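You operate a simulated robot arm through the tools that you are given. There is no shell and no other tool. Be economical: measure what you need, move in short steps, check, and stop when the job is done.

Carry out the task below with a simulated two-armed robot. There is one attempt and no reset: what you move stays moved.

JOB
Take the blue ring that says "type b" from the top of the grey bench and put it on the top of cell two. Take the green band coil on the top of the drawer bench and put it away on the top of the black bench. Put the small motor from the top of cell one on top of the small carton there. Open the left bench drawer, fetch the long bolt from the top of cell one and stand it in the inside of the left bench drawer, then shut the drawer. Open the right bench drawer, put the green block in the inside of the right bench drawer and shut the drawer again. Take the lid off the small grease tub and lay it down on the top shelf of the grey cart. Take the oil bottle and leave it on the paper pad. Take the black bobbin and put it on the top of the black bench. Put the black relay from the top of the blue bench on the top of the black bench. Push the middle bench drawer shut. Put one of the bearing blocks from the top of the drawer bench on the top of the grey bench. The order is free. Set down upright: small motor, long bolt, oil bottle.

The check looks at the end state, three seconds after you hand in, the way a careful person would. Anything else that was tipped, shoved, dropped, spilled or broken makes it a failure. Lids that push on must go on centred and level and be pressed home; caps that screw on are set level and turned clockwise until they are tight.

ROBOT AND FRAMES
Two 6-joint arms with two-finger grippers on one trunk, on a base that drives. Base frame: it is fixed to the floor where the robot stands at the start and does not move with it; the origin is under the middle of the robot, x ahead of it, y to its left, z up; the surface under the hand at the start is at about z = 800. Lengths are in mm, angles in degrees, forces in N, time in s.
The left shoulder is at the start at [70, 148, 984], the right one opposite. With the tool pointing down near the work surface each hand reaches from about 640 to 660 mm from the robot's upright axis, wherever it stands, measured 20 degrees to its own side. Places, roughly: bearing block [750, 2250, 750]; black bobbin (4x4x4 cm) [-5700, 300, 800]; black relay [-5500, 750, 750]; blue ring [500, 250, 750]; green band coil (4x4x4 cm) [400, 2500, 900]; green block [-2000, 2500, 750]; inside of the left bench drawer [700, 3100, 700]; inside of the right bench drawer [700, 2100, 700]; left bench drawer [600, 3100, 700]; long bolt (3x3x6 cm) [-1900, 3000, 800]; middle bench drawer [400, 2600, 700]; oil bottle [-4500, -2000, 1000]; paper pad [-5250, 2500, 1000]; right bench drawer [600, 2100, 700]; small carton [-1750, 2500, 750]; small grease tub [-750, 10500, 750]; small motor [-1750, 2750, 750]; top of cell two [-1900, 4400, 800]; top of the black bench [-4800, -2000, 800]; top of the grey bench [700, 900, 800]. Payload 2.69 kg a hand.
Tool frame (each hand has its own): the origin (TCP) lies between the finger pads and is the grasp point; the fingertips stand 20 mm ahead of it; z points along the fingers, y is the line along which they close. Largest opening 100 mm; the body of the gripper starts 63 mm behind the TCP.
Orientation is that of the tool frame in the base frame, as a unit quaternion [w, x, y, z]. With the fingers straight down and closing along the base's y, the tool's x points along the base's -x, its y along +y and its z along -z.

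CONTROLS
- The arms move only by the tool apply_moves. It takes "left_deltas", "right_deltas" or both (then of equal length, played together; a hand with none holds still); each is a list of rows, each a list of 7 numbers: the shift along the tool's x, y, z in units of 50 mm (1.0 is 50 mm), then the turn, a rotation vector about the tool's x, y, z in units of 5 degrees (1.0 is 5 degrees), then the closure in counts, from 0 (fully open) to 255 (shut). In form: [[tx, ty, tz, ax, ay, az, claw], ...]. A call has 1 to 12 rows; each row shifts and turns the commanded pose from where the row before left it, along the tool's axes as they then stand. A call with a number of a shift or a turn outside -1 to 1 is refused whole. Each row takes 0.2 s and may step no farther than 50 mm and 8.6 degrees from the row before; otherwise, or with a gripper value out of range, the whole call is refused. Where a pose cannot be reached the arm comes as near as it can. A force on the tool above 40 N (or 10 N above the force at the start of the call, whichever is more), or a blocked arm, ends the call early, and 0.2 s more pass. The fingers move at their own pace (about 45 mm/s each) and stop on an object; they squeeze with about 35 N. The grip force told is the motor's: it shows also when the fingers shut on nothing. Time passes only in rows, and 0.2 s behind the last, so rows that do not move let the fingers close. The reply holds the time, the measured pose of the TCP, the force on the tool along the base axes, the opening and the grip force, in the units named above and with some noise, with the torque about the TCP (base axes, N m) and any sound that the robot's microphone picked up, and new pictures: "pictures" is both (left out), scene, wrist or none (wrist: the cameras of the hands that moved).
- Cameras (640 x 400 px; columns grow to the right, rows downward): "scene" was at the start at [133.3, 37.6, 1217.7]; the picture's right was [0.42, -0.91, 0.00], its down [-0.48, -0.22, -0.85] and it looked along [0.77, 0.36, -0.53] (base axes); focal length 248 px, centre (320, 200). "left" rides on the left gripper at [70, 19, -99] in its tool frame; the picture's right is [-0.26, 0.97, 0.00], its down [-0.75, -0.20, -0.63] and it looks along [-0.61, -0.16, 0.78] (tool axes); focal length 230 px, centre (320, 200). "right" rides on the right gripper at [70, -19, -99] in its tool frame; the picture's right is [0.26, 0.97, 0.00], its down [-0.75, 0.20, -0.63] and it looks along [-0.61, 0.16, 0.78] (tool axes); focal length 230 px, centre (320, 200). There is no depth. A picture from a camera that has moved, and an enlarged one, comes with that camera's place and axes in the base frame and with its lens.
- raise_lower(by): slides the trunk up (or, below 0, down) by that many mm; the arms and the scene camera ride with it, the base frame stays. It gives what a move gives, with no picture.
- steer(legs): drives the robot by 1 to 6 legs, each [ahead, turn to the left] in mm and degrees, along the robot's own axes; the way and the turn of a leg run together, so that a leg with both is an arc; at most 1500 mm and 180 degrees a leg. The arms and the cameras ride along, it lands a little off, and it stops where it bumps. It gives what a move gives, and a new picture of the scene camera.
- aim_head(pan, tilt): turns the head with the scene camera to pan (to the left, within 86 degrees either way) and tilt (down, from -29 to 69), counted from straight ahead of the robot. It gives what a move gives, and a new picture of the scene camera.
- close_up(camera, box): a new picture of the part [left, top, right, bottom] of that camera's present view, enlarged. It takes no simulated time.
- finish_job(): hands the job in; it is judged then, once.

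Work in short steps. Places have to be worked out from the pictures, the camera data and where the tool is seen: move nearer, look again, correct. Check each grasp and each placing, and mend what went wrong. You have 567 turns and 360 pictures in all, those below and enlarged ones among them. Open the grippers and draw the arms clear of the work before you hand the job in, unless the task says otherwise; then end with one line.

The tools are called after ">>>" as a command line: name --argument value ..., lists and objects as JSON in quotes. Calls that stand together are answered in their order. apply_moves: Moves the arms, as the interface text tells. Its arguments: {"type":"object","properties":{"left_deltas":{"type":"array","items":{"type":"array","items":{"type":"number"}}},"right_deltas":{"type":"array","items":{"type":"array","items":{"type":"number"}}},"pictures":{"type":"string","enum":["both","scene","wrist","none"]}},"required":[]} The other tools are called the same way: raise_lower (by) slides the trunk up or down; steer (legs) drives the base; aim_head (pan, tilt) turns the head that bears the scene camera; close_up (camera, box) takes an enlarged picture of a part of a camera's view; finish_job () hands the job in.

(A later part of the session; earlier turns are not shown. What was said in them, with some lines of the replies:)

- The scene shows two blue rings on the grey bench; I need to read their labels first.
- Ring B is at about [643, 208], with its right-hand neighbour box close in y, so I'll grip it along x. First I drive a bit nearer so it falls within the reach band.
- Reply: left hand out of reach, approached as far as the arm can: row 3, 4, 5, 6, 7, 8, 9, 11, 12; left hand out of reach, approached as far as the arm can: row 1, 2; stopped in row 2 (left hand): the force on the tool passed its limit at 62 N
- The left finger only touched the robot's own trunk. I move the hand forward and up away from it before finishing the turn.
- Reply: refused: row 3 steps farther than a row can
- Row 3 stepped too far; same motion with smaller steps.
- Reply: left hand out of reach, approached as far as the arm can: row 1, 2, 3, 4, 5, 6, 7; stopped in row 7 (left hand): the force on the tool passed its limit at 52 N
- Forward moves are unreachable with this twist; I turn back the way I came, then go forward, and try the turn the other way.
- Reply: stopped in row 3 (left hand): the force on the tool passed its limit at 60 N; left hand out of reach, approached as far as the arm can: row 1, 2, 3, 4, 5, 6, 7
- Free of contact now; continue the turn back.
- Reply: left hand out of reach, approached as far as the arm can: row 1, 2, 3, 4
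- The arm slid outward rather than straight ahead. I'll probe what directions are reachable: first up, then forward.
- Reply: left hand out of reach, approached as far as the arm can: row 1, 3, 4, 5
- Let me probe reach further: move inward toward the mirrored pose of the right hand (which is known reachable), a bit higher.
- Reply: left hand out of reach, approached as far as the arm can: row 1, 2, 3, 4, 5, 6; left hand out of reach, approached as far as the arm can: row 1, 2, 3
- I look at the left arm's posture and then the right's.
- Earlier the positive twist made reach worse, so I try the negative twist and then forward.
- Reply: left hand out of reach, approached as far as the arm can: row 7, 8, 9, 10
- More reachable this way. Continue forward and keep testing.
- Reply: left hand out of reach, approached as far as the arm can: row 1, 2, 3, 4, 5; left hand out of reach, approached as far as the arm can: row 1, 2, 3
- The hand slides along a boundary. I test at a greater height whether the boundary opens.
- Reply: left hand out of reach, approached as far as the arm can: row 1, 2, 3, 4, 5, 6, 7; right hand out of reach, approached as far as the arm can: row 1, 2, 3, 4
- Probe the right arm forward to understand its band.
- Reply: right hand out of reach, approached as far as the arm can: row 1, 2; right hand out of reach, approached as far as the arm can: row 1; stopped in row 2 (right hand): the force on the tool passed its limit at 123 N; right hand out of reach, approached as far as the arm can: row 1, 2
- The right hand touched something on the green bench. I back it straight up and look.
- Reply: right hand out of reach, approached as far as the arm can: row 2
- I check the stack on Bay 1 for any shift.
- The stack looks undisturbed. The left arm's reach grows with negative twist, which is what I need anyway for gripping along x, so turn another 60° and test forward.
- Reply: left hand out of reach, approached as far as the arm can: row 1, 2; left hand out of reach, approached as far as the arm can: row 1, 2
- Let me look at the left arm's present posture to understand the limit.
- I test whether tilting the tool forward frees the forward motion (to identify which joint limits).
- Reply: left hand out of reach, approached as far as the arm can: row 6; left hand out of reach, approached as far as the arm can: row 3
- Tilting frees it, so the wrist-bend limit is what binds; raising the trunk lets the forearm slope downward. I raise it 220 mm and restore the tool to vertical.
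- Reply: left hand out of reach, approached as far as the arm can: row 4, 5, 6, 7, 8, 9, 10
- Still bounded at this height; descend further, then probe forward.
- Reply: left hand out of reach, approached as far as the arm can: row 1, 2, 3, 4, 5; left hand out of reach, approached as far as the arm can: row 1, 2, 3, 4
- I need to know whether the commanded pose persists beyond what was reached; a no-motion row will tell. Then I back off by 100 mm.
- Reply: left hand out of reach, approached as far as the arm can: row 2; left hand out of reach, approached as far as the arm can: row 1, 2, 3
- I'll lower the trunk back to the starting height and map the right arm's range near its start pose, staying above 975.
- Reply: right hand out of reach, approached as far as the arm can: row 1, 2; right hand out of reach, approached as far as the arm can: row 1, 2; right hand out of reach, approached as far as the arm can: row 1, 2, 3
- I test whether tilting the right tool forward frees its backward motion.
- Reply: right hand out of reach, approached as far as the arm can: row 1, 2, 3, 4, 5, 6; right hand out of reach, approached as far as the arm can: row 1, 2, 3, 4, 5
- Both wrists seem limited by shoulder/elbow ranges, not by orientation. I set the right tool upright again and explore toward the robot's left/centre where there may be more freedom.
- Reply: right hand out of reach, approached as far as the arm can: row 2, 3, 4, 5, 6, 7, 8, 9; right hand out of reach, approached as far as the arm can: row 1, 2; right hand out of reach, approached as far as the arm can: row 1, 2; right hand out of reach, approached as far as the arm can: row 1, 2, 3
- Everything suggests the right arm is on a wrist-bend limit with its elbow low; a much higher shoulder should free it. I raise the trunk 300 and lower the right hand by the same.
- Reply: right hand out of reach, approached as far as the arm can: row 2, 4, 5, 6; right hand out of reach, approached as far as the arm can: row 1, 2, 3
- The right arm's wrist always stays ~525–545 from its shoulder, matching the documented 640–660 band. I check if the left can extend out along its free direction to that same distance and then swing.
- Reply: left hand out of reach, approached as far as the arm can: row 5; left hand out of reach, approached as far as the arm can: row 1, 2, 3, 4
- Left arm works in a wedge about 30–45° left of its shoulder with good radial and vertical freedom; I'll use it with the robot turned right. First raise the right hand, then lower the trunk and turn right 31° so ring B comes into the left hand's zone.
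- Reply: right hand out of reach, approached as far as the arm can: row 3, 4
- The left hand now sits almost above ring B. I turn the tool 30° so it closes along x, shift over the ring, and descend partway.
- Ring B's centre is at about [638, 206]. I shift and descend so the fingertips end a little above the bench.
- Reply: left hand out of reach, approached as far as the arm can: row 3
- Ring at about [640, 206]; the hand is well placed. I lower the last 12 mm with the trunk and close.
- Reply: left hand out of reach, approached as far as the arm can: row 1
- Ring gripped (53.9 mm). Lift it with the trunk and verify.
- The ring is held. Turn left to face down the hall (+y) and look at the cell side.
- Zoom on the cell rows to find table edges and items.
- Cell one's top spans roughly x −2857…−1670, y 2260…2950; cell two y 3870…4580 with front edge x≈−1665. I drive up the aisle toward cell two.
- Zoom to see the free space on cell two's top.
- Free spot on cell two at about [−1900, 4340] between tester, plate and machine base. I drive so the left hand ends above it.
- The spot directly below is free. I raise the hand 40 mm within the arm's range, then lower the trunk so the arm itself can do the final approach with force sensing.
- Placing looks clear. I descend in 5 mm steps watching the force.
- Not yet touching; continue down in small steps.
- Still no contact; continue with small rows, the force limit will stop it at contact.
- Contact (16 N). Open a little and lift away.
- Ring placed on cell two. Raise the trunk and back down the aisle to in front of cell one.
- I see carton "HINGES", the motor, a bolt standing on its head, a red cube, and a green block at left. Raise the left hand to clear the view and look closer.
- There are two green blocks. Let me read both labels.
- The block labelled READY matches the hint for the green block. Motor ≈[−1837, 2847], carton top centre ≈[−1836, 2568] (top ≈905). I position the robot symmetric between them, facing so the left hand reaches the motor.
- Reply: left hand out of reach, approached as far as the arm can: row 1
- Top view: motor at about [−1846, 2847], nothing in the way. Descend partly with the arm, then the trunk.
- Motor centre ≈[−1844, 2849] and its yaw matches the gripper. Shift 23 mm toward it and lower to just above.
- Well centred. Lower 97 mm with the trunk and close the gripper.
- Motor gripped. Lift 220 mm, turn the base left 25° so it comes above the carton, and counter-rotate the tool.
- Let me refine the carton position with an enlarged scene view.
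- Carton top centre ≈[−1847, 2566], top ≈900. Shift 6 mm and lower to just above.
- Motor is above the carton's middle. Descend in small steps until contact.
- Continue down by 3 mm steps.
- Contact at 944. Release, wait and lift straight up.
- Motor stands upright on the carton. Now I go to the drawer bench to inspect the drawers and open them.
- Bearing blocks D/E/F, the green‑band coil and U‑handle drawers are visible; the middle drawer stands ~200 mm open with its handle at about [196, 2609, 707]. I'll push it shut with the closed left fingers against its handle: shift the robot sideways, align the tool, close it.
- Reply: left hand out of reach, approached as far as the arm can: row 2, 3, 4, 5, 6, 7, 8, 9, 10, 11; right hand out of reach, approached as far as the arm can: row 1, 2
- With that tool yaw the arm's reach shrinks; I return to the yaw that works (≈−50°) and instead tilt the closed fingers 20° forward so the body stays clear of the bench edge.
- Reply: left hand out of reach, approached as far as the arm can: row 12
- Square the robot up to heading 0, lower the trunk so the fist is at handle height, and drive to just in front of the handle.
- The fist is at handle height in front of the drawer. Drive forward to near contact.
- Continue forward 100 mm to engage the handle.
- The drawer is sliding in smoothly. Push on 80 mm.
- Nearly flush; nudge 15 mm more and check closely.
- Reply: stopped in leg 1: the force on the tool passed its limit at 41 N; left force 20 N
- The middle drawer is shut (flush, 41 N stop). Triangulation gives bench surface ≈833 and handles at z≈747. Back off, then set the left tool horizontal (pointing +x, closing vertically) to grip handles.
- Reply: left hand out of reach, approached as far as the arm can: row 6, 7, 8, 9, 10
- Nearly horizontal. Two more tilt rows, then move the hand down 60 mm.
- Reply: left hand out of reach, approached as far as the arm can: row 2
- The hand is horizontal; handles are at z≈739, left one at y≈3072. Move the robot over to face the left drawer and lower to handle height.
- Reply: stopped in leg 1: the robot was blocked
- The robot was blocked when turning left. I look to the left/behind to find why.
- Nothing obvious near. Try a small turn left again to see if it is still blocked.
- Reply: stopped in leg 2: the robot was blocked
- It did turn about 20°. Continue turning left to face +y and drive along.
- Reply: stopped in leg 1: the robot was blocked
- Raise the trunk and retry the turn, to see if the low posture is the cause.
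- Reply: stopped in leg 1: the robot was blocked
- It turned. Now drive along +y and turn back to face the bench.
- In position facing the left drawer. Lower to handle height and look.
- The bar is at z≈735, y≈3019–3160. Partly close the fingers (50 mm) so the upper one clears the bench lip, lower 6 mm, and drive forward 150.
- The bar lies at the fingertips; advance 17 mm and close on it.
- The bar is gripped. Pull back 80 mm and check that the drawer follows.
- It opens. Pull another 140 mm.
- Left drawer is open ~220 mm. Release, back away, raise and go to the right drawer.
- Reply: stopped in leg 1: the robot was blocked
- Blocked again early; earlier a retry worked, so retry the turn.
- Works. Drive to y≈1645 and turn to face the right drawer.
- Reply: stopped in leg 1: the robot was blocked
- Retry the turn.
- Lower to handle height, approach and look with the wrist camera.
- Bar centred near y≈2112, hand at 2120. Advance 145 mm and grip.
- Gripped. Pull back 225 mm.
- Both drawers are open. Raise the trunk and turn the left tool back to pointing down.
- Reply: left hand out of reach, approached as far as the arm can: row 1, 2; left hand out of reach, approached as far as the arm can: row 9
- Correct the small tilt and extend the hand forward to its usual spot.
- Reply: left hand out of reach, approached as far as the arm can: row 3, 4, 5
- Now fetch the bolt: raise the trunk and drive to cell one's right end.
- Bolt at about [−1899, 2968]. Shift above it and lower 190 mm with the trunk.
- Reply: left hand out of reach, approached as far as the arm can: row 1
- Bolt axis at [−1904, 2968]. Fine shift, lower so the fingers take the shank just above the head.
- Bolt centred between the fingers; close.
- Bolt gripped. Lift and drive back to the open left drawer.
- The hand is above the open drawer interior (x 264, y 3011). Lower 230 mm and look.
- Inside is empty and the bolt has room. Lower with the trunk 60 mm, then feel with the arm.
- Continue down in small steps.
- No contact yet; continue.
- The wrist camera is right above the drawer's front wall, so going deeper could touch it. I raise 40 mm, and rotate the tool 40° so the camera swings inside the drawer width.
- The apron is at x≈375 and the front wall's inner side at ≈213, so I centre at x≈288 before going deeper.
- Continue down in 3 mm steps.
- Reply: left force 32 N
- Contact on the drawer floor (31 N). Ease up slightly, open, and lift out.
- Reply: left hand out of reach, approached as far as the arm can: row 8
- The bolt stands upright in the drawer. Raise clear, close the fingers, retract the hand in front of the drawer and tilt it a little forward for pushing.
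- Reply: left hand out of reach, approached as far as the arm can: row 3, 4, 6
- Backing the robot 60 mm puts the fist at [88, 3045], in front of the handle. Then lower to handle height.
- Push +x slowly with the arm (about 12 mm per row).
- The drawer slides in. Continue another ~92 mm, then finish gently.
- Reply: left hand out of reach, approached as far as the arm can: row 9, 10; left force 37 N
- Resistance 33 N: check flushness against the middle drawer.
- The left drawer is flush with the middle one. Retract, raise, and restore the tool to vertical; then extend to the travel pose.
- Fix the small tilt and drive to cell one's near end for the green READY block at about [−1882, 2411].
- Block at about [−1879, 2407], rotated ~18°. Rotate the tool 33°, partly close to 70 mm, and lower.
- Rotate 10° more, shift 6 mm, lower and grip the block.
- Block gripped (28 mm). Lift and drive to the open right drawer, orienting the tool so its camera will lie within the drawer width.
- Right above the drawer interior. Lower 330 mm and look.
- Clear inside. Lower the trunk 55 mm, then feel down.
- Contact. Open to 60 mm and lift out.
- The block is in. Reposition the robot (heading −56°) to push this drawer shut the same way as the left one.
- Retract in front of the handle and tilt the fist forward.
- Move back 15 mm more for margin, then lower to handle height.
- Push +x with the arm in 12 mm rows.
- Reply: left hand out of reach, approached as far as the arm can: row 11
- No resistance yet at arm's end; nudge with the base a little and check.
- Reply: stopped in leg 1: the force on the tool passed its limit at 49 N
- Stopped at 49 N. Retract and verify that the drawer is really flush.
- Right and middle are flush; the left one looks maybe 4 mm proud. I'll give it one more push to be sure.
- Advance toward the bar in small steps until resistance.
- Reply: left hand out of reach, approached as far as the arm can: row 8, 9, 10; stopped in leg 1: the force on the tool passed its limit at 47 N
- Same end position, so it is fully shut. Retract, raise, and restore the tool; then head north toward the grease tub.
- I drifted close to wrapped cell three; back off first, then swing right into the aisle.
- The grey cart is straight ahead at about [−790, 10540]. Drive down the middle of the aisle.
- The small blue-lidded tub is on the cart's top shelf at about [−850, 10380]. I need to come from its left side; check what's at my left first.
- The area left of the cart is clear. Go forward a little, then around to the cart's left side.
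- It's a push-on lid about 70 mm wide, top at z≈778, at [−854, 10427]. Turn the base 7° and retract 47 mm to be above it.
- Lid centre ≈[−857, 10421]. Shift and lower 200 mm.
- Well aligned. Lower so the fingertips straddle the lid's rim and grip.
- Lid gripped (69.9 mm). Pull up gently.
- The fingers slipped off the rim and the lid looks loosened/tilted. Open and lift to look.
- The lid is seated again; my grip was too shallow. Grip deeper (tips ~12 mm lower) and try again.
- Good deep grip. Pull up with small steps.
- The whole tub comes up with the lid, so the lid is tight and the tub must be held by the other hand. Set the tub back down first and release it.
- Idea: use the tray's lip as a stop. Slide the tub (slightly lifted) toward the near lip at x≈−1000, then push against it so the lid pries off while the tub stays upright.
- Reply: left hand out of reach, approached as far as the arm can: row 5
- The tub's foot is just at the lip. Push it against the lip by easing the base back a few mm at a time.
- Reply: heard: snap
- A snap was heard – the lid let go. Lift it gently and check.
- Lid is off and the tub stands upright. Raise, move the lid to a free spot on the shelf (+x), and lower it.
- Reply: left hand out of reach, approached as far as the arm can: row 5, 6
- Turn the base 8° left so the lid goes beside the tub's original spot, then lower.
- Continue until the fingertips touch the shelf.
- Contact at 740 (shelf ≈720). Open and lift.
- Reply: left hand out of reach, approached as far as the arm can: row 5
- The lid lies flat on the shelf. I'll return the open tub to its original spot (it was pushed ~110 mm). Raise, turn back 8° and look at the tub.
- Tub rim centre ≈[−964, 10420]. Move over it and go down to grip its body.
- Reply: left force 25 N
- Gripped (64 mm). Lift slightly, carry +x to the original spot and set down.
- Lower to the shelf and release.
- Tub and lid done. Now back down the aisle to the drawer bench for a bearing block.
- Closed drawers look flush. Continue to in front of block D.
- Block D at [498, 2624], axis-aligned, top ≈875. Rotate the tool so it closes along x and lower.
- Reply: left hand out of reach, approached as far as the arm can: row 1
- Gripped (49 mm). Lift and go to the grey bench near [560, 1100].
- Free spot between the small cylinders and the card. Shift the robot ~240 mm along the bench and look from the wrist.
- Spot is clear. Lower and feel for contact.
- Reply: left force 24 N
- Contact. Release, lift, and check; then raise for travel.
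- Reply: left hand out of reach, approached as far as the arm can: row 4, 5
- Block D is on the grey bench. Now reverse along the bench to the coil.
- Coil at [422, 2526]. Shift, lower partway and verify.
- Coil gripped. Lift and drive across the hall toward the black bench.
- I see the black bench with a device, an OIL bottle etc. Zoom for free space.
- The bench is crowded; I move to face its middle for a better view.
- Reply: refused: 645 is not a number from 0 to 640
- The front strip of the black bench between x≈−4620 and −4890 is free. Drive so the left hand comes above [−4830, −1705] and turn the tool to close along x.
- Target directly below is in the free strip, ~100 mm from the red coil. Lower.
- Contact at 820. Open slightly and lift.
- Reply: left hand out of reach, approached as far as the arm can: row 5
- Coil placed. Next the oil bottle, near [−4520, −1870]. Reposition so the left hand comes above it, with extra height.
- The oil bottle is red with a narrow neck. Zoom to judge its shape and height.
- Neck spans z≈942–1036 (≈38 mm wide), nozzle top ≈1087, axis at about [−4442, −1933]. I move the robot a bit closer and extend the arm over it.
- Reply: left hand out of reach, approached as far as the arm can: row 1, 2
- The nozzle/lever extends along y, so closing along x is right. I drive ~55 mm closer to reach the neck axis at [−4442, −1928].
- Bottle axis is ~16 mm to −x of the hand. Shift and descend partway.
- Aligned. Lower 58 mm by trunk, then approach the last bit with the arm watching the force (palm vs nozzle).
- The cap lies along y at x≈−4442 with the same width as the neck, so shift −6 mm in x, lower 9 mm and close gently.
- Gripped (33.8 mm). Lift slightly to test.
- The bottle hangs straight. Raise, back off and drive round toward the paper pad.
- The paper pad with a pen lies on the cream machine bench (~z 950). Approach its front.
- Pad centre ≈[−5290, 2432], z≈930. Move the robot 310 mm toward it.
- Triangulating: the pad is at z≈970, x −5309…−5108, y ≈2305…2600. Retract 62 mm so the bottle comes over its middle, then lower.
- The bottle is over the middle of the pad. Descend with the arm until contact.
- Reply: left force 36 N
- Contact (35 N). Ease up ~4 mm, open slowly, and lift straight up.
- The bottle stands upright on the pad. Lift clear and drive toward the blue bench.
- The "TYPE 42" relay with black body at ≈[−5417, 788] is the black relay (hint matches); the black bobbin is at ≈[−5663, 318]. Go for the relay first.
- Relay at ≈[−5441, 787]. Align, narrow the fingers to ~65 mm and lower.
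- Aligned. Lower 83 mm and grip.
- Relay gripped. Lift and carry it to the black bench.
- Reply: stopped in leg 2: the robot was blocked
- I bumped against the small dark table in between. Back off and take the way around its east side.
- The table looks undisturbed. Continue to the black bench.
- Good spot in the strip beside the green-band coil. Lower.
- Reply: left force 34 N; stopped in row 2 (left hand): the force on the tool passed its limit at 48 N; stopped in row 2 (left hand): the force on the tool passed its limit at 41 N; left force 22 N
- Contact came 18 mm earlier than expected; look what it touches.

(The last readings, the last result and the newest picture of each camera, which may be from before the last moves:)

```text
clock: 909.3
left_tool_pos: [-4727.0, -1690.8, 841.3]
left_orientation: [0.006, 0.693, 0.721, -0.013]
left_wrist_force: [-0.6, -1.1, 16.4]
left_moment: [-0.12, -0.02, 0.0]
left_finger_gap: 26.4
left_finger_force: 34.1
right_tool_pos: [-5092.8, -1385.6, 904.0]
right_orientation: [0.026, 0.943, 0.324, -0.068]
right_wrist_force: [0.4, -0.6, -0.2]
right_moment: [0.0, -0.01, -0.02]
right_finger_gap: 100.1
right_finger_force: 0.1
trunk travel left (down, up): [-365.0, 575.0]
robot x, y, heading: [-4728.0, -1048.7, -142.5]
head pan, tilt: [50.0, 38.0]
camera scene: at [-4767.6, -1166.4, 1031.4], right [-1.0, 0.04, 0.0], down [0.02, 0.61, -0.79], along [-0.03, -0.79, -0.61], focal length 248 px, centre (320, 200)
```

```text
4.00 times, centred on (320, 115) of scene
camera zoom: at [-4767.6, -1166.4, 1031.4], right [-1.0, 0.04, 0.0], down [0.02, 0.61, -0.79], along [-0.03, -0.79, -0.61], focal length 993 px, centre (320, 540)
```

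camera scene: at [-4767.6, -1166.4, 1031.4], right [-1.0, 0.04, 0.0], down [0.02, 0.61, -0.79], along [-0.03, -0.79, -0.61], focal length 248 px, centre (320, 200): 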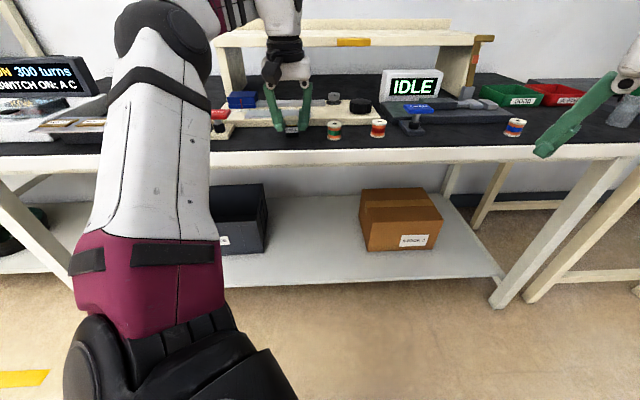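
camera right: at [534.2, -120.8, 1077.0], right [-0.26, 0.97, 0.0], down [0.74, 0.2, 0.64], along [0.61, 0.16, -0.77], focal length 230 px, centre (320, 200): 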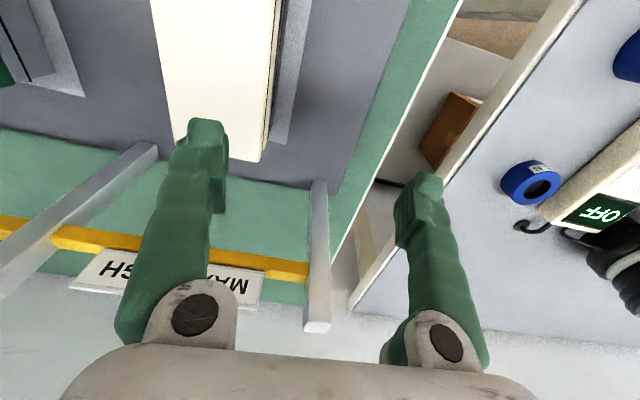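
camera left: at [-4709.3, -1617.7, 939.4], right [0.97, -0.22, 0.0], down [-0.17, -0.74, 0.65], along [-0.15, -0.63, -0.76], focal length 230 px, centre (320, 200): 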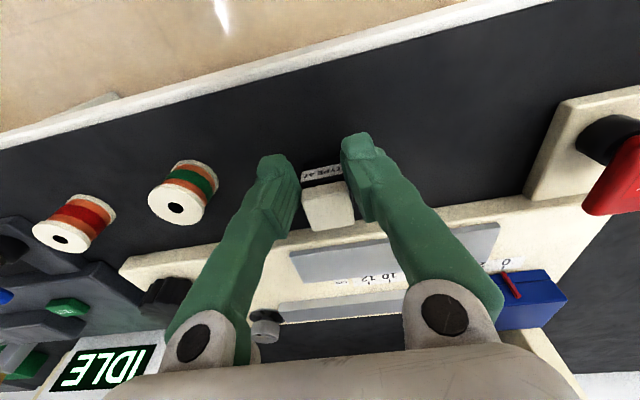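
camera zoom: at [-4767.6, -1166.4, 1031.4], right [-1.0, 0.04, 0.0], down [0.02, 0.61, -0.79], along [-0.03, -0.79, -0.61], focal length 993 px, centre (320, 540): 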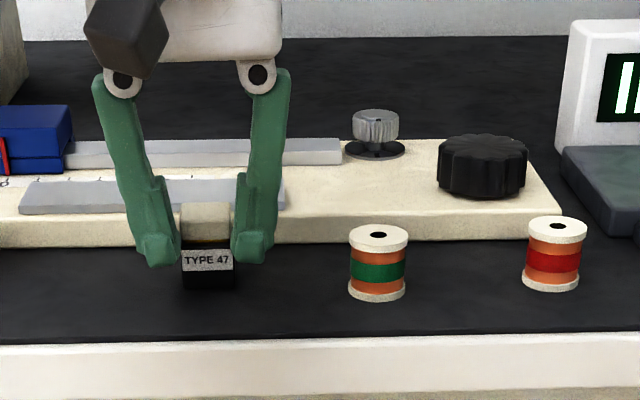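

The relay's base is on the surface (blue bench was simply lower). Release with a small opening and lift.

>>> apply_moves --left_deltas '[[0, 0, 0, 0, 0, 0, 170], [0, 0, 0, 0, 0, 0, 130], [0, 0, 0, 0, 0, 0, 130], [0, 0, -0.5, 0, 0, 0, 130], [0, 0, -0.7, 0, 0, 0, 130]]' --pictures "wrist"

>>> close_up --camera "scene" --box '[240, 70, 400, 160]'

```text
clock: 910.5
left_tool_pos: [-4722.3, -1692.0, 894.5]
left_orientation: [0.005, 0.696, 0.718, -0.012]
left_wrist_force: [-0.5, 0.2, 0.4]
left_moment: [0.01, -0.01, 0.0]
left_finger_gap: 49.1
left_finger_force: 0.0
left hand out of reach, approached as far as the arm can: row 5
right_tool_pos: [-5091.5, -1388.6, 903.1]
right_orientation: [0.023, 0.944, 0.323, -0.067]
right_wrist_force: [0.3, 0.4, -0.3]
right_moment: [-0.01, 0.01, -0.01]
right_finger_gap: 100.1
right_finger_force: 0.1
trunk travel left (down, up): [-365.0, 575.0]
robot x, y, heading: [-4726.2, -1051.2, -142.0]
head pan, tilt: [50.0, 38.0]
camera left: at [-4703.2, -1620.0, 993.9], right [0.97, -0.23, 0.0], down [-0.17, -0.74, 0.65], along [-0.15, -0.63, -0.76], focal length 230 px, centre (320, 200)
```

left: 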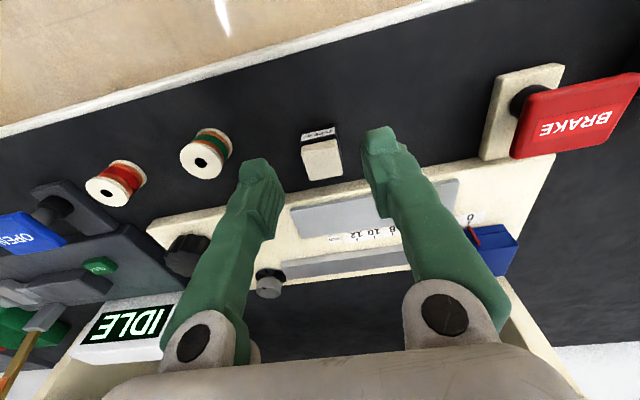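

```text
4.00 times, centred on (320, 115) of scene
camera zoom: at [-4767.4, -1169.6, 1030.9], right [-1.0, 0.04, 0.0], down [0.02, 0.62, -0.79], along [-0.03, -0.79, -0.62], focal length 993 px, centre (320, 540)
```

zoom: 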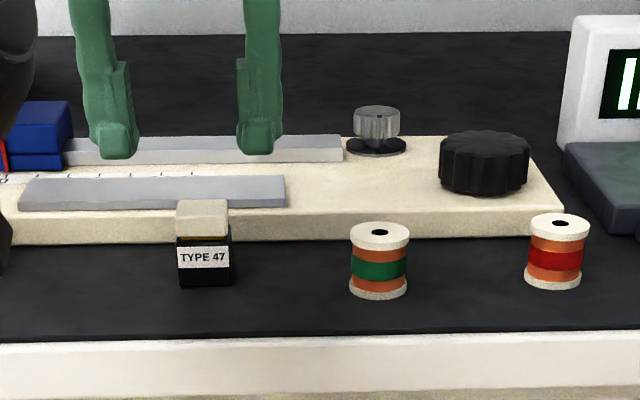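

Relay placed upright. Now the black bobbin near [−5657, 335]; approach the blue bench from its south end.

>>> raise_lower --by 250

>>> steer --legs '[[0, -75.7], [1190, 0], [0, -104.7]]'

>>> apply_moves --left_deltas '[[0, 0, 0, 0, 0, 0, 60]]' --pictures "wrist"

```text
clock: 913.1
left_tool_pos: [-4722.7, -1692.0, 1145.3]
left_orientation: [0.005, 0.696, 0.718, -0.013]
left_wrist_force: [0.3, 0.5, 0.1]
left_moment: [0.01, 0.02, -0.01]
left_finger_gap: 49.1
left_finger_force: 0.0
right_tool_pos: [-5092.6, -1387.8, 1152.9]
right_orientation: [0.023, 0.944, 0.323, -0.067]
right_wrist_force: [-0.3, 0.2, -0.7]
right_moment: [-0.01, -0.02, -0.05]
right_finger_gap: 100.1
right_finger_force: 0.1
trunk travel left (down, up): [-615.0, 325.0]
robot x, y, heading: [-4723.2, -1052.9, -142.0]
head pan, tilt: [50.0, 38.0]
```

```text
clock: 926.8
left_tool_pos: [-5641.0, 320.2, 1146.0]
left_orientation: [-0.013, 0.711, -0.703, -0.005]
left_wrist_force: [0.4, 0.5, 0.4]
left_moment: [0.02, -0.01, -0.01]
left_finger_gap: 48.9
left_finger_force: 0.0
right_tool_pos: [-5278.2, 10.9, 1153.3]
right_orientation: [0.066, -0.316, 0.946, 0.023]
right_wrist_force: [0.1, 0.5, -0.6]
right_moment: [0.0, 0.01, 0.0]
right_finger_gap: 100.0
right_finger_force: 0.1
trunk travel left (down, up): [-615.0, 325.0]
robot x, y, heading: [-5652.9, -320.7, 36.6]
head pan, tilt: [50.0, 38.0]
camera scene: at [-5602.4, -203.5, 1281.0], right [1.0, -0.06, 0.0], down [-0.04, -0.61, -0.79], along [0.05, 0.79, -0.62], focal length 248 px, centre (320, 200)
```

scene: 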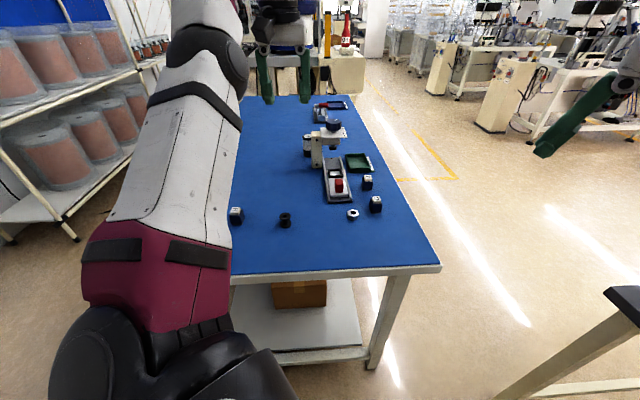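

```text
clock: 927.2
left_tool_pos: [-5641.8, 320.3, 1145.7]
left_orientation: [-0.012, 0.712, -0.702, -0.006]
left_wrist_force: [0.2, -0.4, -0.9]
left_moment: [0.0, 0.01, -0.02]
left_finger_gap: 76.5
left_finger_force: 0.0
right_tool_pos: [-5277.7, 9.8, 1153.2]
right_orientation: [0.067, -0.317, 0.946, 0.023]
right_wrist_force: [0.1, 0.3, 0.6]
right_moment: [-0.02, -0.01, 0.0]
right_finger_gap: 99.9
right_finger_force: 0.0
trunk travel left (down, up): [-615.0, 325.0]
robot x, y, heading: [-5650.3, -319.5, 36.5]
head pan, tilt: [50.0, 38.0]
camera left: at [-5658.1, 247.2, 1244.1], right [-0.97, 0.25, 0.0], down [0.18, 0.74, 0.65], along [0.16, 0.63, -0.76], focal length 230 px, centre (320, 200)
```

left: 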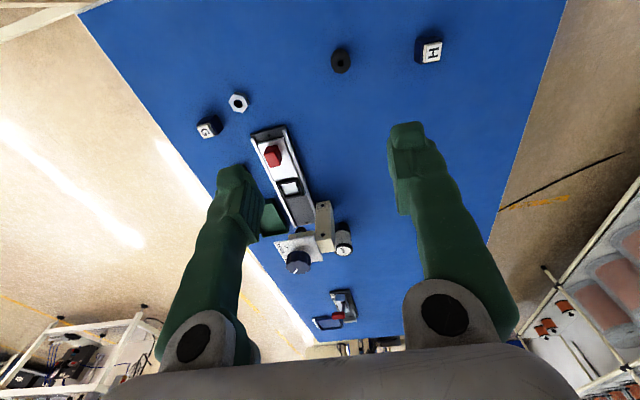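

Bobbin at ≈[−5672, 322]. Shift 30 mm, lower and check.

>>> apply_moves --left_deltas '[[-0.04, 0.6, 0, 0, 0, 0, 60]]' --pictures "none"

>>> raise_lower --by -245

>>> apply_moves --left_deltas '[[0, 0, 0, 0, 0, 0, 60]]' --pictures "wrist"

```text
clock: 927.6
left_tool_pos: [-5673.5, 319.6, 1146.7]
left_orientation: [-0.014, 0.712, -0.702, -0.005]
left_wrist_force: [0.2, 0.0, 0.2]
left_moment: [0.01, -0.02, 0.0]
left_finger_gap: 76.5
left_finger_force: 0.0
right_tool_pos: [-5279.7, 9.4, 1155.3]
right_orientation: [0.068, -0.316, 0.946, 0.024]
right_wrist_force: [0.4, -0.1, -0.1]
right_moment: [0.03, -0.05, 0.03]
right_finger_gap: 100.0
right_finger_force: 0.1
trunk travel left (down, up): [-615.0, 325.0]
robot x, y, heading: [-5650.7, -319.6, 36.8]
head pan, tilt: [50.0, 38.0]
```

```text
clock: 930.1
left_tool_pos: [-5671.2, 319.0, 901.6]
left_orientation: [-0.013, 0.712, -0.702, -0.006]
left_wrist_force: [0.2, -0.5, 0.6]
left_moment: [-0.02, 0.0, 0.0]
left_finger_gap: 76.4
left_finger_force: 0.0
right_tool_pos: [-5278.0, 8.6, 908.0]
right_orientation: [0.068, -0.316, 0.946, 0.023]
right_wrist_force: [0.3, -0.3, 0.4]
right_moment: [0.01, 0.01, 0.0]
right_finger_gap: 99.9
right_finger_force: 0.1
trunk travel left (down, up): [-370.0, 570.0]
robot x, y, heading: [-5648.7, -319.5, 36.7]
head pan, tilt: [50.0, 38.0]
```

```text
clock: 930.5
left_tool_pos: [-5670.3, 319.6, 899.7]
left_orientation: [-0.013, 0.712, -0.702, -0.005]
left_wrist_force: [0.4, -0.2, -0.3]
left_moment: [0.02, -0.03, 0.01]
left_finger_gap: 76.6
left_finger_force: 0.1
right_tool_pos: [-5278.1, 9.3, 908.8]
right_orientation: [0.066, -0.316, 0.946, 0.023]
right_wrist_force: [-0.5, 0.6, 0.8]
right_moment: [0.0, 0.01, 0.01]
right_finger_gap: 99.9
right_finger_force: 0.1
trunk travel left (down, up): [-370.0, 570.0]
robot x, y, heading: [-5648.7, -319.7, 36.7]
head pan, tilt: [50.0, 38.0]
camera left: at [-5687.2, 246.6, 999.0], right [-0.97, 0.24, 0.0], down [0.18, 0.74, 0.65], along [0.16, 0.63, -0.76], focal length 230 px, centre (320, 200)
```

left: 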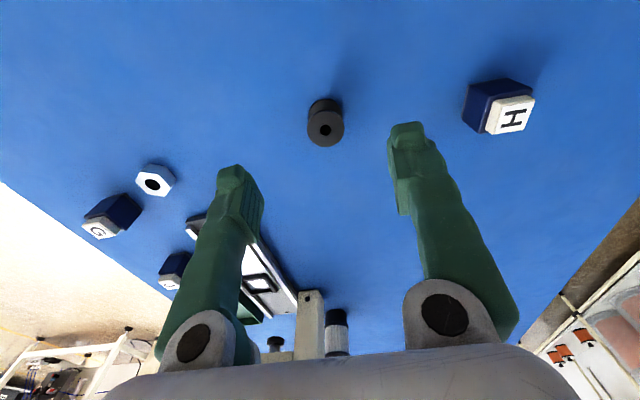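

Aligned. Lower 88 mm and grip.

>>> apply_moves --left_deltas '[[-0.08, 0, 0, 0, 0, 0, 60]]' --pictures "none"

>>> raise_lower --by -88

>>> apply_moves --left_deltas '[[0, 0, 0, 0, 0, 0, 140], [0, 0, 0, 0, 0, 0, 255], [0, 0, 0, 0, 0, 0, 255], [0, 0, 0, 0, 0, 0, 255]]' --pictures "wrist"

```text
clock: 930.9
left_tool_pos: [-5669.9, 318.8, 900.8]
left_orientation: [-0.013, 0.712, -0.702, -0.005]
left_wrist_force: [-0.3, 0.8, 0.7]
left_moment: [0.0, 0.0, 0.0]
left_finger_gap: 76.8
left_finger_force: 0.1
left hand out of reach, approached as far as the arm can: row 1
right_tool_pos: [-5277.4, 9.3, 908.6]
right_orientation: [0.067, -0.316, 0.946, 0.023]
right_wrist_force: [0.9, -0.9, -0.7]
right_moment: [0.0, 0.05, 0.0]
right_finger_gap: 100.2
right_finger_force: 0.0
trunk travel left (down, up): [-370.0, 570.0]
robot x, y, heading: [-5650.3, -317.6, 36.9]
head pan, tilt: [50.0, 38.0]
```

```text
clock: 932.1
left_tool_pos: [-5670.1, 320.0, 813.0]
left_orientation: [-0.013, 0.712, -0.702, -0.006]
left_wrist_force: [0.1, 0.2, -0.6]
left_moment: [0.02, 0.03, 0.01]
left_finger_gap: 76.3
left_finger_force: 0.1
right_tool_pos: [-5277.5, 8.1, 820.8]
right_orientation: [0.068, -0.317, 0.946, 0.024]
right_wrist_force: [-0.7, 0.4, 0.1]
right_moment: [0.03, 0.03, 0.01]
right_finger_gap: 100.1
right_finger_force: 0.0
trunk travel left (down, up): [-282.0, 658.0]
robot x, y, heading: [-5645.8, -322.0, 36.9]
head pan, tilt: [50.0, 38.0]
```

```text
clock: 933.1
left_tool_pos: [-5670.4, 319.8, 813.3]
left_orientation: [-0.013, 0.711, -0.703, -0.005]
left_wrist_force: [0.6, 0.8, -0.1]
left_moment: [-0.04, 0.01, -0.02]
left_finger_gap: 29.3
left_finger_force: 31.1
right_tool_pos: [-5277.3, 9.0, 820.4]
right_orientation: [0.067, -0.317, 0.946, 0.023]
right_wrist_force: [-0.6, 0.5, -0.4]
right_moment: [0.04, -0.03, 0.01]
right_finger_gap: 99.9
right_finger_force: 0.1
trunk travel left (down, up): [-282.0, 658.0]
robot x, y, heading: [-5645.6, -320.1, 36.7]
head pan, tilt: [50.0, 38.0]
camera left: at [-5687.2, 246.6, 910.9], right [-0.97, 0.24, 0.0], down [0.18, 0.74, 0.65], along [0.16, 0.63, -0.76], focal length 230 px, centre (320, 200)
```

left: 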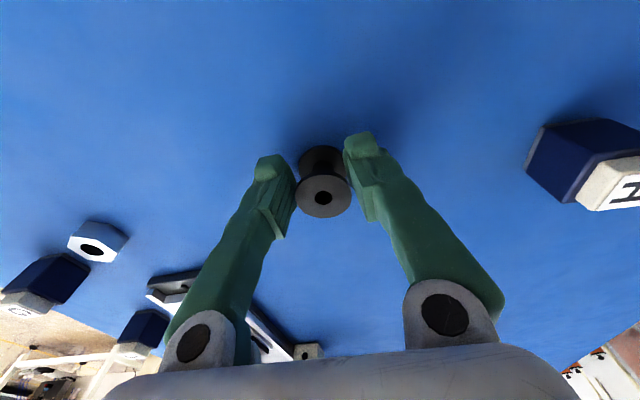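

Bobbin gripped. Lift and carry it to the black bench beside the relay.

>>> apply_moves --left_deltas '[[0, 0, 0, 0, 0, 0, 255], [0, 0, -0.1, 0, 0, 0, 255]]' --pictures "none"

>>> raise_lower --by 310

>>> steer --legs '[[0, -73], [1236, 0], [0, -109.3]]'

>>> apply_moves --left_deltas '[[0, 0, 0, 0, 0, 0, 255]]' --pictures "wrist"

```text
clock: 933.7
left_tool_pos: [-5669.6, 318.1, 817.5]
left_orientation: [-0.012, 0.711, -0.703, -0.006]
left_wrist_force: [-0.8, 0.7, 0.5]
left_moment: [0.03, 0.01, -0.01]
left_finger_gap: 28.6
left_finger_force: 34.9
right_tool_pos: [-5277.4, 9.3, 821.7]
right_orientation: [0.067, -0.317, 0.946, 0.023]
right_wrist_force: [-0.5, -0.4, 0.8]
right_moment: [0.0, -0.03, 0.0]
right_finger_gap: 99.8
right_finger_force: 0.2
trunk travel left (down, up): [-282.0, 658.0]
robot x, y, heading: [-5650.0, -320.6, 36.7]
head pan, tilt: [50.0, 38.0]
```

```text
clock: 936.8
left_tool_pos: [-5670.4, 316.8, 1125.4]
left_orientation: [-0.012, 0.712, -0.702, -0.006]
left_wrist_force: [1.0, -1.4, 0.1]
left_moment: [0.01, -0.01, 0.03]
left_finger_gap: 28.2
left_finger_force: 35.1
right_tool_pos: [-5277.3, 9.3, 1129.6]
right_orientation: [0.067, -0.315, 0.946, 0.023]
right_wrist_force: [-0.2, 0.8, -0.6]
right_moment: [0.0, -0.01, 0.0]
right_finger_gap: 100.0
right_finger_force: 0.1
trunk travel left (down, up): [-592.0, 348.0]
robot x, y, heading: [-5646.7, -321.6, 36.8]
head pan, tilt: [50.0, 38.0]
```

```text
clock: 950.8
left_tool_pos: [-4610.9, -1677.2, 1126.0]
left_orientation: [0.006, 0.703, 0.711, -0.012]
left_wrist_force: [0.6, -0.4, -0.1]
left_moment: [0.01, 0.0, -0.02]
left_finger_gap: 29.1
left_finger_force: 34.6
right_tool_pos: [-5003.8, -1368.4, 1130.8]
right_orientation: [0.023, 0.946, 0.315, -0.067]
right_wrist_force: [0.0, 0.3, -0.6]
right_moment: [-0.02, -0.04, -0.02]
right_finger_gap: 100.0
right_finger_force: 0.0
trunk travel left (down, up): [-592.0, 348.0]
robot x, y, heading: [-4630.3, -1040.3, -143.6]
head pan, tilt: [50.0, 38.0]
camera scene: at [-4675.5, -1156.1, 1258.0], right [-1.0, 0.06, 0.0], down [0.04, 0.61, -0.79], along [-0.05, -0.79, -0.62], focal length 248 px, centre (320, 200)
```

scene: 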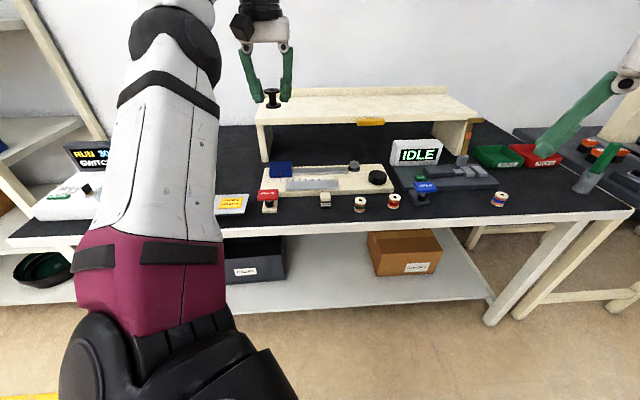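

```text
clock: 951.2
left_tool_pos: [-4612.4, -1678.4, 1126.0]
left_orientation: [0.005, 0.703, 0.711, -0.012]
left_wrist_force: [-0.4, -1.1, 0.5]
left_moment: [0.03, -0.02, 0.01]
left_finger_gap: 29.2
left_finger_force: 35.3
right_tool_pos: [-5004.8, -1367.3, 1130.3]
right_orientation: [0.023, 0.946, 0.316, -0.067]
right_wrist_force: [0.9, 0.1, 0.2]
right_moment: [0.02, 0.01, -0.01]
right_finger_gap: 99.8
right_finger_force: 0.0
trunk travel left (down, up): [-592.0, 348.0]
robot x, y, heading: [-4634.2, -1043.5, -143.4]
head pan, tilt: [50.0, 38.0]
camera left: at [-4591.1, -1605.2, 1224.5], right [0.97, -0.25, 0.0], down [-0.18, -0.74, 0.65], along [-0.16, -0.63, -0.76], focal length 230 px, centre (320, 200)
```

left: 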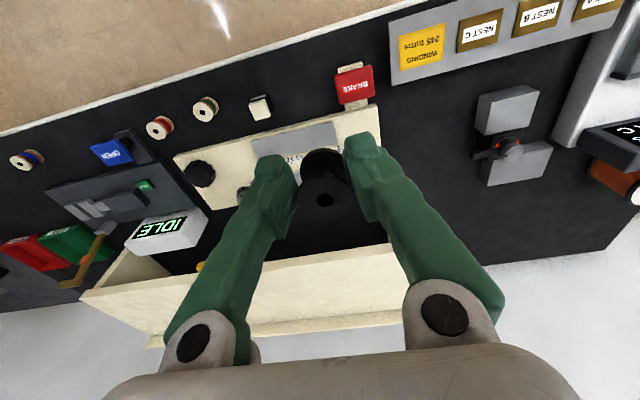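

Landed 40 mm to the side; rotate the base 3.4° and extend 12 mm to reach [−4650, −1690].

>>> steer --legs '[[0, -3.4]]'

>>> apply_moves --left_deltas '[[-0.22, 0, 0, 0, 0, 0, 255]]' --pictures "wrist"

```text
clock: 952.0
left_tool_pos: [-4644.6, -1679.1, 1126.7]
left_orientation: [0.003, 0.723, 0.691, -0.014]
left_wrist_force: [0.3, 0.1, -0.9]
left_moment: [0.0, 0.02, 0.03]
left_finger_gap: 29.0
left_finger_force: 35.0
right_tool_pos: [-5020.1, -1347.5, 1131.1]
right_orientation: [0.02, 0.955, 0.288, -0.07]
right_wrist_force: [-0.3, -0.2, -0.1]
right_moment: [0.05, 0.06, -0.01]
right_finger_gap: 99.9
right_finger_force: 0.1
trunk travel left (down, up): [-592.0, 348.0]
robot x, y, heading: [-4632.0, -1039.5, -146.3]
head pan, tilt: [50.0, 38.0]
camera scene: at [-4678.7, -1154.7, 1258.0], right [-0.99, 0.12, 0.0], down [0.07, 0.61, -0.79], along [-0.09, -0.78, -0.62], focal length 248 px, centre (320, 200)
```

scene: 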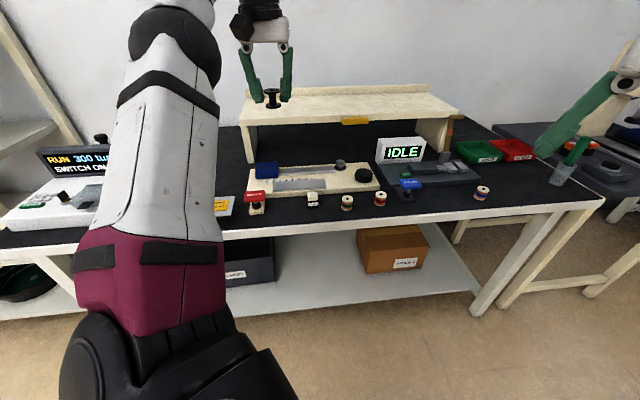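

```text
clock: 952.4
left_tool_pos: [-4647.5, -1678.3, 1125.0]
left_orientation: [0.005, 0.722, 0.692, -0.014]
left_wrist_force: [-0.1, 0.0, -0.7]
left_moment: [0.01, 0.03, 0.0]
left_finger_gap: 29.1
left_finger_force: 34.9
left hand out of reach, approached as far as the arm can: row 1
right_tool_pos: [-5020.6, -1346.7, 1130.3]
right_orientation: [0.022, 0.955, 0.289, -0.068]
right_wrist_force: [0.6, 0.3, -0.1]
right_moment: [0.0, 0.02, -0.02]
right_finger_gap: 100.2
right_finger_force: 0.1
trunk travel left (down, up): [-592.0, 348.0]
robot x, y, heading: [-4631.7, -1038.8, -146.7]
head pan, tilt: [50.0, 38.0]
camera left: at [-4623.0, -1606.4, 1224.5], right [0.95, -0.3, 0.0], down [-0.23, -0.72, 0.65], along [-0.2, -0.62, -0.76], focal length 230 px, centre (320, 200)
```

left: 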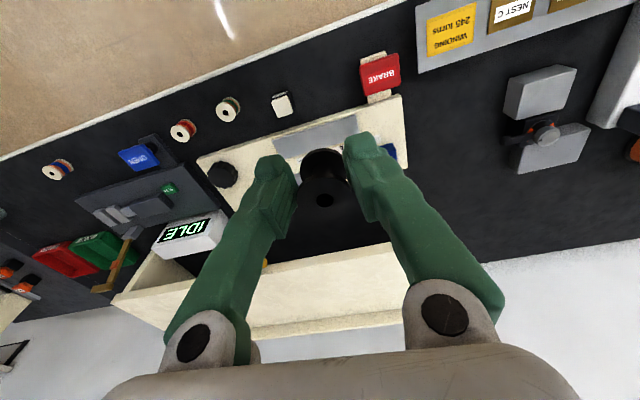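

Spot is clear between relay and brake. Lower and feel.

>>> raise_lower --by -262

>>> apply_moves --left_deltas '[[0, 0, 0.1, 0, 0, 0, 255], [0, 0, 0.1, 0, 0, 0, 255], [0, 0, 0.1, 0, 0, 0, 255], [0, 0, 0, 0, 0, 0, 255]]' --pictures "none"

>>> apply_moves --left_deltas '[[0, 0, 0.06, 0, 0, 0, 255], [0, 0, 0.06, 0, 0, 0, 255], [0, 0, 0, 0, 0, 0, 255]]' --pictures "none"

>>> apply_moves --left_deltas '[[0, 0, 0.06, 0, 0, 0, 255], [0, 0, 0.06, 0, 0, 0, 255], [0, 0, 0, 0, 0, 0, 255]]' --pictures "wrist"

```text
clock: 955.1
left_tool_pos: [-4647.3, -1676.9, 865.5]
left_orientation: [0.005, 0.722, 0.692, -0.014]
left_wrist_force: [-0.2, -0.7, -0.3]
left_moment: [0.03, 0.05, -0.03]
left_finger_gap: 29.0
left_finger_force: 35.2
right_tool_pos: [-5021.8, -1346.6, 869.0]
right_orientation: [0.022, 0.955, 0.289, -0.068]
right_wrist_force: [0.4, -1.0, 0.3]
right_moment: [-0.04, 0.01, -0.01]
right_finger_gap: 100.1
right_finger_force: 0.1
trunk travel left (down, up): [-330.0, 610.0]
robot x, y, heading: [-4632.6, -1037.0, -146.7]
head pan, tilt: [50.0, 38.0]
```

```text
clock: 956.1
left_tool_pos: [-4647.6, -1678.5, 849.3]
left_orientation: [0.006, 0.723, 0.691, -0.013]
left_wrist_force: [-0.3, 0.2, 0.2]
left_moment: [0.01, 0.02, -0.02]
left_finger_gap: 29.0
left_finger_force: 34.9
right_tool_pos: [-5022.2, -1347.4, 869.2]
right_orientation: [0.022, 0.955, 0.288, -0.068]
right_wrist_force: [0.5, 0.0, -0.4]
right_moment: [0.01, 0.02, 0.02]
right_finger_gap: 99.9
right_finger_force: 0.1
trunk travel left (down, up): [-330.0, 610.0]
robot x, y, heading: [-4632.6, -1037.5, -146.4]
head pan, tilt: [50.0, 38.0]
```

```text
clock: 956.9
left_tool_pos: [-4647.8, -1678.2, 844.5]
left_orientation: [0.005, 0.722, 0.691, -0.013]
left_wrist_force: [-0.2, 0.4, -1.7]
left_moment: [-0.02, 0.0, -0.01]
left_finger_gap: 29.2
left_finger_force: 34.7
right_tool_pos: [-5021.0, -1346.9, 869.6]
right_orientation: [0.022, 0.955, 0.288, -0.068]
right_wrist_force: [0.2, -0.1, 0.8]
right_moment: [-0.01, 0.01, 0.0]
right_finger_gap: 99.9
right_finger_force: 0.1
trunk travel left (down, up): [-330.0, 610.0]
robot x, y, heading: [-4632.5, -1039.1, -146.7]
head pan, tilt: [50.0, 38.0]
```

```text
clock: 957.7
left_tool_pos: [-4647.9, -1677.5, 839.0]
left_orientation: [0.004, 0.722, 0.691, -0.015]
left_wrist_force: [0.1, -0.3, -1.4]
left_moment: [0.01, 0.0, -0.02]
left_finger_gap: 29.0
left_finger_force: 34.8
right_tool_pos: [-5021.9, -1347.2, 867.9]
right_orientation: [0.021, 0.955, 0.288, -0.068]
right_wrist_force: [-0.1, -1.1, -0.1]
right_moment: [0.0, 0.0, 0.01]
right_finger_gap: 99.9
right_finger_force: 0.0
trunk travel left (down, up): [-330.0, 610.0]
robot x, y, heading: [-4630.7, -1043.3, -146.6]
head pan, tilt: [50.0, 38.0]
camera left: at [-4623.2, -1607.0, 935.8], right [0.95, -0.3, 0.0], down [-0.22, -0.72, 0.65], along [-0.2, -0.62, -0.76], focal length 230 px, centre (320, 200)
```

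left: 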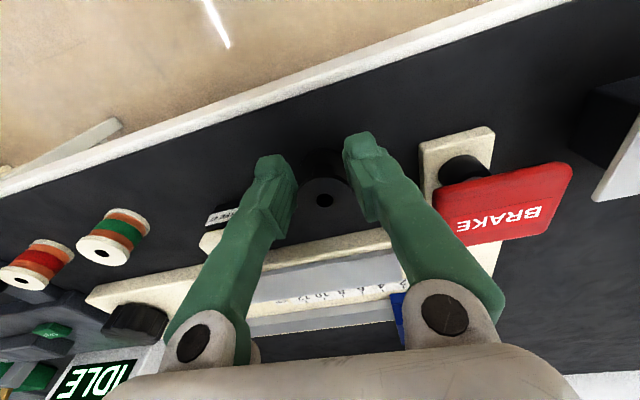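

>>> apply_moves --left_deltas '[[0, 0, 0.06, 0, 0, 0, 255], [0, 0, 0.06, 0, 0, 0, 255], [0, 0, 0, 0, 0, 0, 255]]' --pictures "none"

>>> apply_moves --left_deltas '[[0, 0, 0.06, 0, 0, 0, 255], [0, 0, 0, 0, 0, 0, 255]]' --pictures "none"

>>> apply_moves --left_deltas '[[0, 0, 0.06, 0, 0, 0, 255], [0, 0, 0, 0, 0, 0, 255]]' --pictures "none"

```text
clock: 958.5
left_tool_pos: [-4647.5, -1677.7, 833.2]
left_orientation: [0.005, 0.723, 0.691, -0.015]
left_wrist_force: [0.5, -2.1, 6.1]
left_moment: [-0.16, -0.09, -0.02]
left_finger_gap: 29.2
left_finger_force: 35.3
right_tool_pos: [-5022.4, -1345.4, 867.8]
right_orientation: [0.021, 0.955, 0.287, -0.068]
right_wrist_force: [-0.7, 0.2, 0.1]
right_moment: [-0.03, 0.01, 0.02]
right_finger_gap: 99.9
right_finger_force: 0.1
trunk travel left (down, up): [-330.0, 610.0]
robot x, y, heading: [-4633.2, -1038.0, -146.7]
head pan, tilt: [50.0, 38.0]
```

```text
clock: 959.1
left_tool_pos: [-4648.0, -1675.8, 831.7]
left_orientation: [0.007, 0.722, 0.691, -0.018]
left_wrist_force: [0.9, -8.1, 26.1]
left_moment: [-0.47, -0.09, 0.01]
left_finger_gap: 29.2
left_finger_force: 35.5
right_tool_pos: [-5020.6, -1344.1, 869.3]
right_orientation: [0.023, 0.955, 0.288, -0.069]
right_wrist_force: [0.3, 0.2, -0.6]
right_moment: [0.05, 0.01, -0.01]
right_finger_gap: 99.7
right_finger_force: 0.1
trunk travel left (down, up): [-330.0, 610.0]
robot x, y, heading: [-4633.1, -1037.8, -146.3]
head pan, tilt: [50.0, 38.0]
```

```text
clock: 959.7
left_tool_pos: [-4648.3, -1675.6, 830.2]
left_orientation: [0.007, 0.722, 0.691, -0.016]
left_wrist_force: [-1.7, -6.8, 33.2]
left_moment: [-0.41, -0.02, 0.03]
left_finger_gap: 29.1
left_finger_force: 34.9
right_tool_pos: [-5021.8, -1341.9, 869.1]
right_orientation: [0.024, 0.955, 0.288, -0.069]
right_wrist_force: [0.5, 0.7, 0.1]
right_moment: [0.0, -0.04, -0.04]
right_finger_gap: 99.9
right_finger_force: 0.1
trunk travel left (down, up): [-330.0, 610.0]
robot x, y, heading: [-4631.0, -1037.8, -146.6]
head pan, tilt: [50.0, 38.0]
```

Contact. Ease up 3 mm, open slightly, and lift.

>>> apply_moves --left_deltas '[[0, 0, -0.06, 0, 0, 0, 255], [0, 0, 0, 0, 0, 0, 165], [0, 0, 0, 0, 0, 0, 135], [0, 0, 0, 0, 0, 0, 135], [0, 0, -0.5, 0, 0, 0, 135], [0, 0, -0.6, 0, 0, 0, 135]]' --pictures "wrist"

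>>> raise_lower --by 280

>>> close_up --camera "scene" --box '[230, 130, 430, 240]'

```text
clock: 961.1
left_tool_pos: [-4649.1, -1671.2, 872.8]
left_orientation: [0.006, 0.722, 0.691, -0.014]
left_wrist_force: [-0.1, -0.7, 1.5]
left_moment: [0.01, 0.02, 0.01]
left_finger_gap: 47.2
left_finger_force: 0.1
left hand out of reach, approached as far as the arm can: row 6
right_tool_pos: [-5021.5, -1346.3, 870.0]
right_orientation: [0.022, 0.955, 0.288, -0.068]
right_wrist_force: [-0.3, -0.5, -0.1]
right_moment: [0.01, -0.02, 0.02]
right_finger_gap: 100.0
right_finger_force: 0.1
trunk travel left (down, up): [-330.0, 610.0]
robot x, y, heading: [-4629.4, -1037.3, -146.8]
head pan, tilt: [50.0, 38.0]
camera left: at [-4624.2, -1600.9, 971.2], right [0.95, -0.3, 0.0], down [-0.22, -0.72, 0.65], along [-0.2, -0.62, -0.76], focal length 230 px, centre (320, 200)
```

left: 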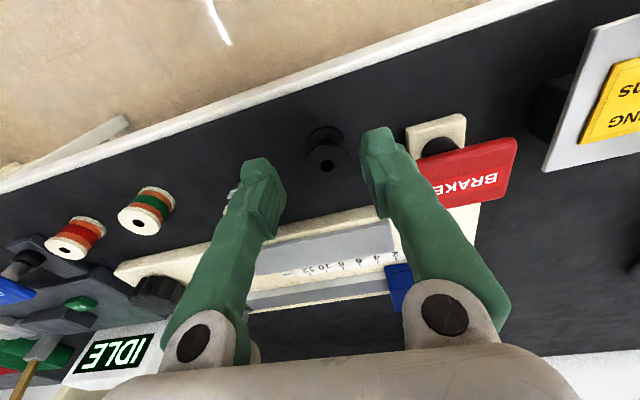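

```text
clock: 964.0
left_tool_pos: [-4648.6, -1672.5, 1153.7]
left_orientation: [0.006, 0.723, 0.691, -0.014]
left_wrist_force: [0.4, -0.5, -0.2]
left_moment: [0.02, 0.0, -0.01]
left_finger_gap: 47.1
left_finger_force: 0.0
right_tool_pos: [-5021.7, -1347.1, 1148.6]
right_orientation: [0.022, 0.955, 0.288, -0.068]
right_wrist_force: [-0.5, 0.5, -0.2]
right_moment: [-0.03, 0.0, -0.04]
right_finger_gap: 100.3
right_finger_force: 0.0
trunk travel left (down, up): [-610.0, 330.0]
robot x, y, heading: [-4632.8, -1038.1, -146.5]
head pan, tilt: [50.0, 38.0]
```

```text
3.20 times, centred on (330, 185) of scene
camera zoom: at [-4682.0, -1153.2, 1276.0], right [-0.99, 0.12, 0.0], down [0.07, 0.61, -0.79], along [-0.09, -0.78, -0.62], focal length 794 px, centre (288, 248)
```

zoom: 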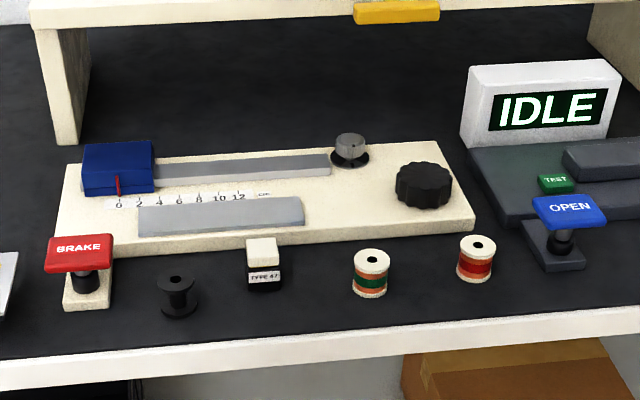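

All three items stand on the black bench. Everything on the list is done; open the grippers and draw back before handing in.

>>> steer --legs '[[-450, 0]]'

>>> apply_moves --left_deltas '[[0, 0, 0, 0, 0, 0, 0], [0, 0, 0, 0, 0, 0, 0], [0, 0, 0, 0, 0, 0, 0]]' --right_deltas '[[0, 0, 0, 0, 0, 0, 0], [0, 0, 0, 0, 0, 0, 0], [0, 0, 0, 0, 0, 0, 0]]' --pictures "none"

```text
clock: 966.6
left_tool_pos: [-4281.9, -1432.1, 1153.1]
left_orientation: [0.006, 0.72, 0.694, -0.013]
left_wrist_force: [1.3, 0.4, 0.0]
left_moment: [0.0, 0.0, 0.01]
left_finger_gap: 47.0
left_finger_force: 0.1
right_tool_pos: [-4657.6, -1109.1, 1147.4]
right_orientation: [0.022, 0.954, 0.292, -0.067]
right_wrist_force: [-0.7, -1.2, 0.0]
right_moment: [0.03, -0.01, -0.01]
right_finger_gap: 100.1
right_finger_force: 0.1
trunk travel left (down, up): [-610.0, 330.0]
robot x, y, heading: [-4266.9, -797.4, -146.4]
head pan, tilt: [50.0, 38.0]
camera scene: at [-4318.1, -912.4, 1275.9], right [-0.99, 0.11, 0.0], down [0.07, 0.61, -0.79], along [-0.09, -0.78, -0.62], focal length 248 px, centre (320, 200)
```

scene: 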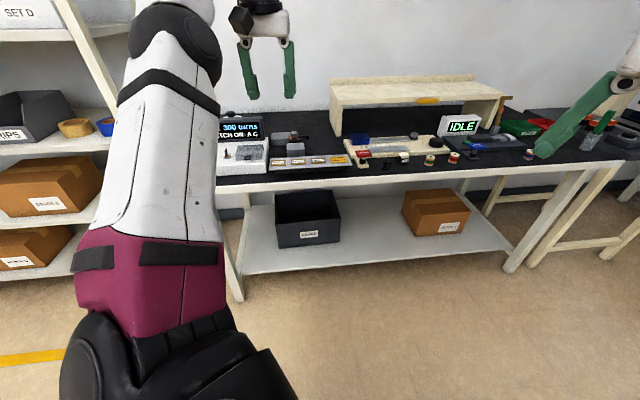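

```text
clock: 967.4
left_tool_pos: [-4280.3, -1430.3, 1153.6]
left_orientation: [0.005, 0.72, 0.694, -0.014]
left_wrist_force: [-0.2, 0.2, -0.4]
left_moment: [0.0, 0.02, -0.01]
left_finger_gap: 100.1
left_finger_force: 0.1
right_tool_pos: [-4655.5, -1108.1, 1148.4]
right_orientation: [0.022, 0.954, 0.292, -0.068]
right_wrist_force: [0.2, -0.8, -0.2]
right_moment: [-0.02, -0.04, -0.02]
right_finger_gap: 100.0
right_finger_force: 0.1
trunk travel left (down, up): [-610.0, 330.0]
robot x, y, heading: [-4269.4, -795.8, -146.1]
head pan, tilt: [50.0, 38.0]
```

Both hands are open and clear; I hand the job in.

>>> finish_job

```text
The job is handed in.
```

I did every item on the list and handed the job in with both grippers open and clear. I could not look at the long bolt again after shutting the left drawer; it stood upright when I let go of it. On the way I lightly bumped the dark table and pressed the Bay 1 stack. I moved the small grease tub to get its lid off, then put it back; none of them looked disturbed afterwards.
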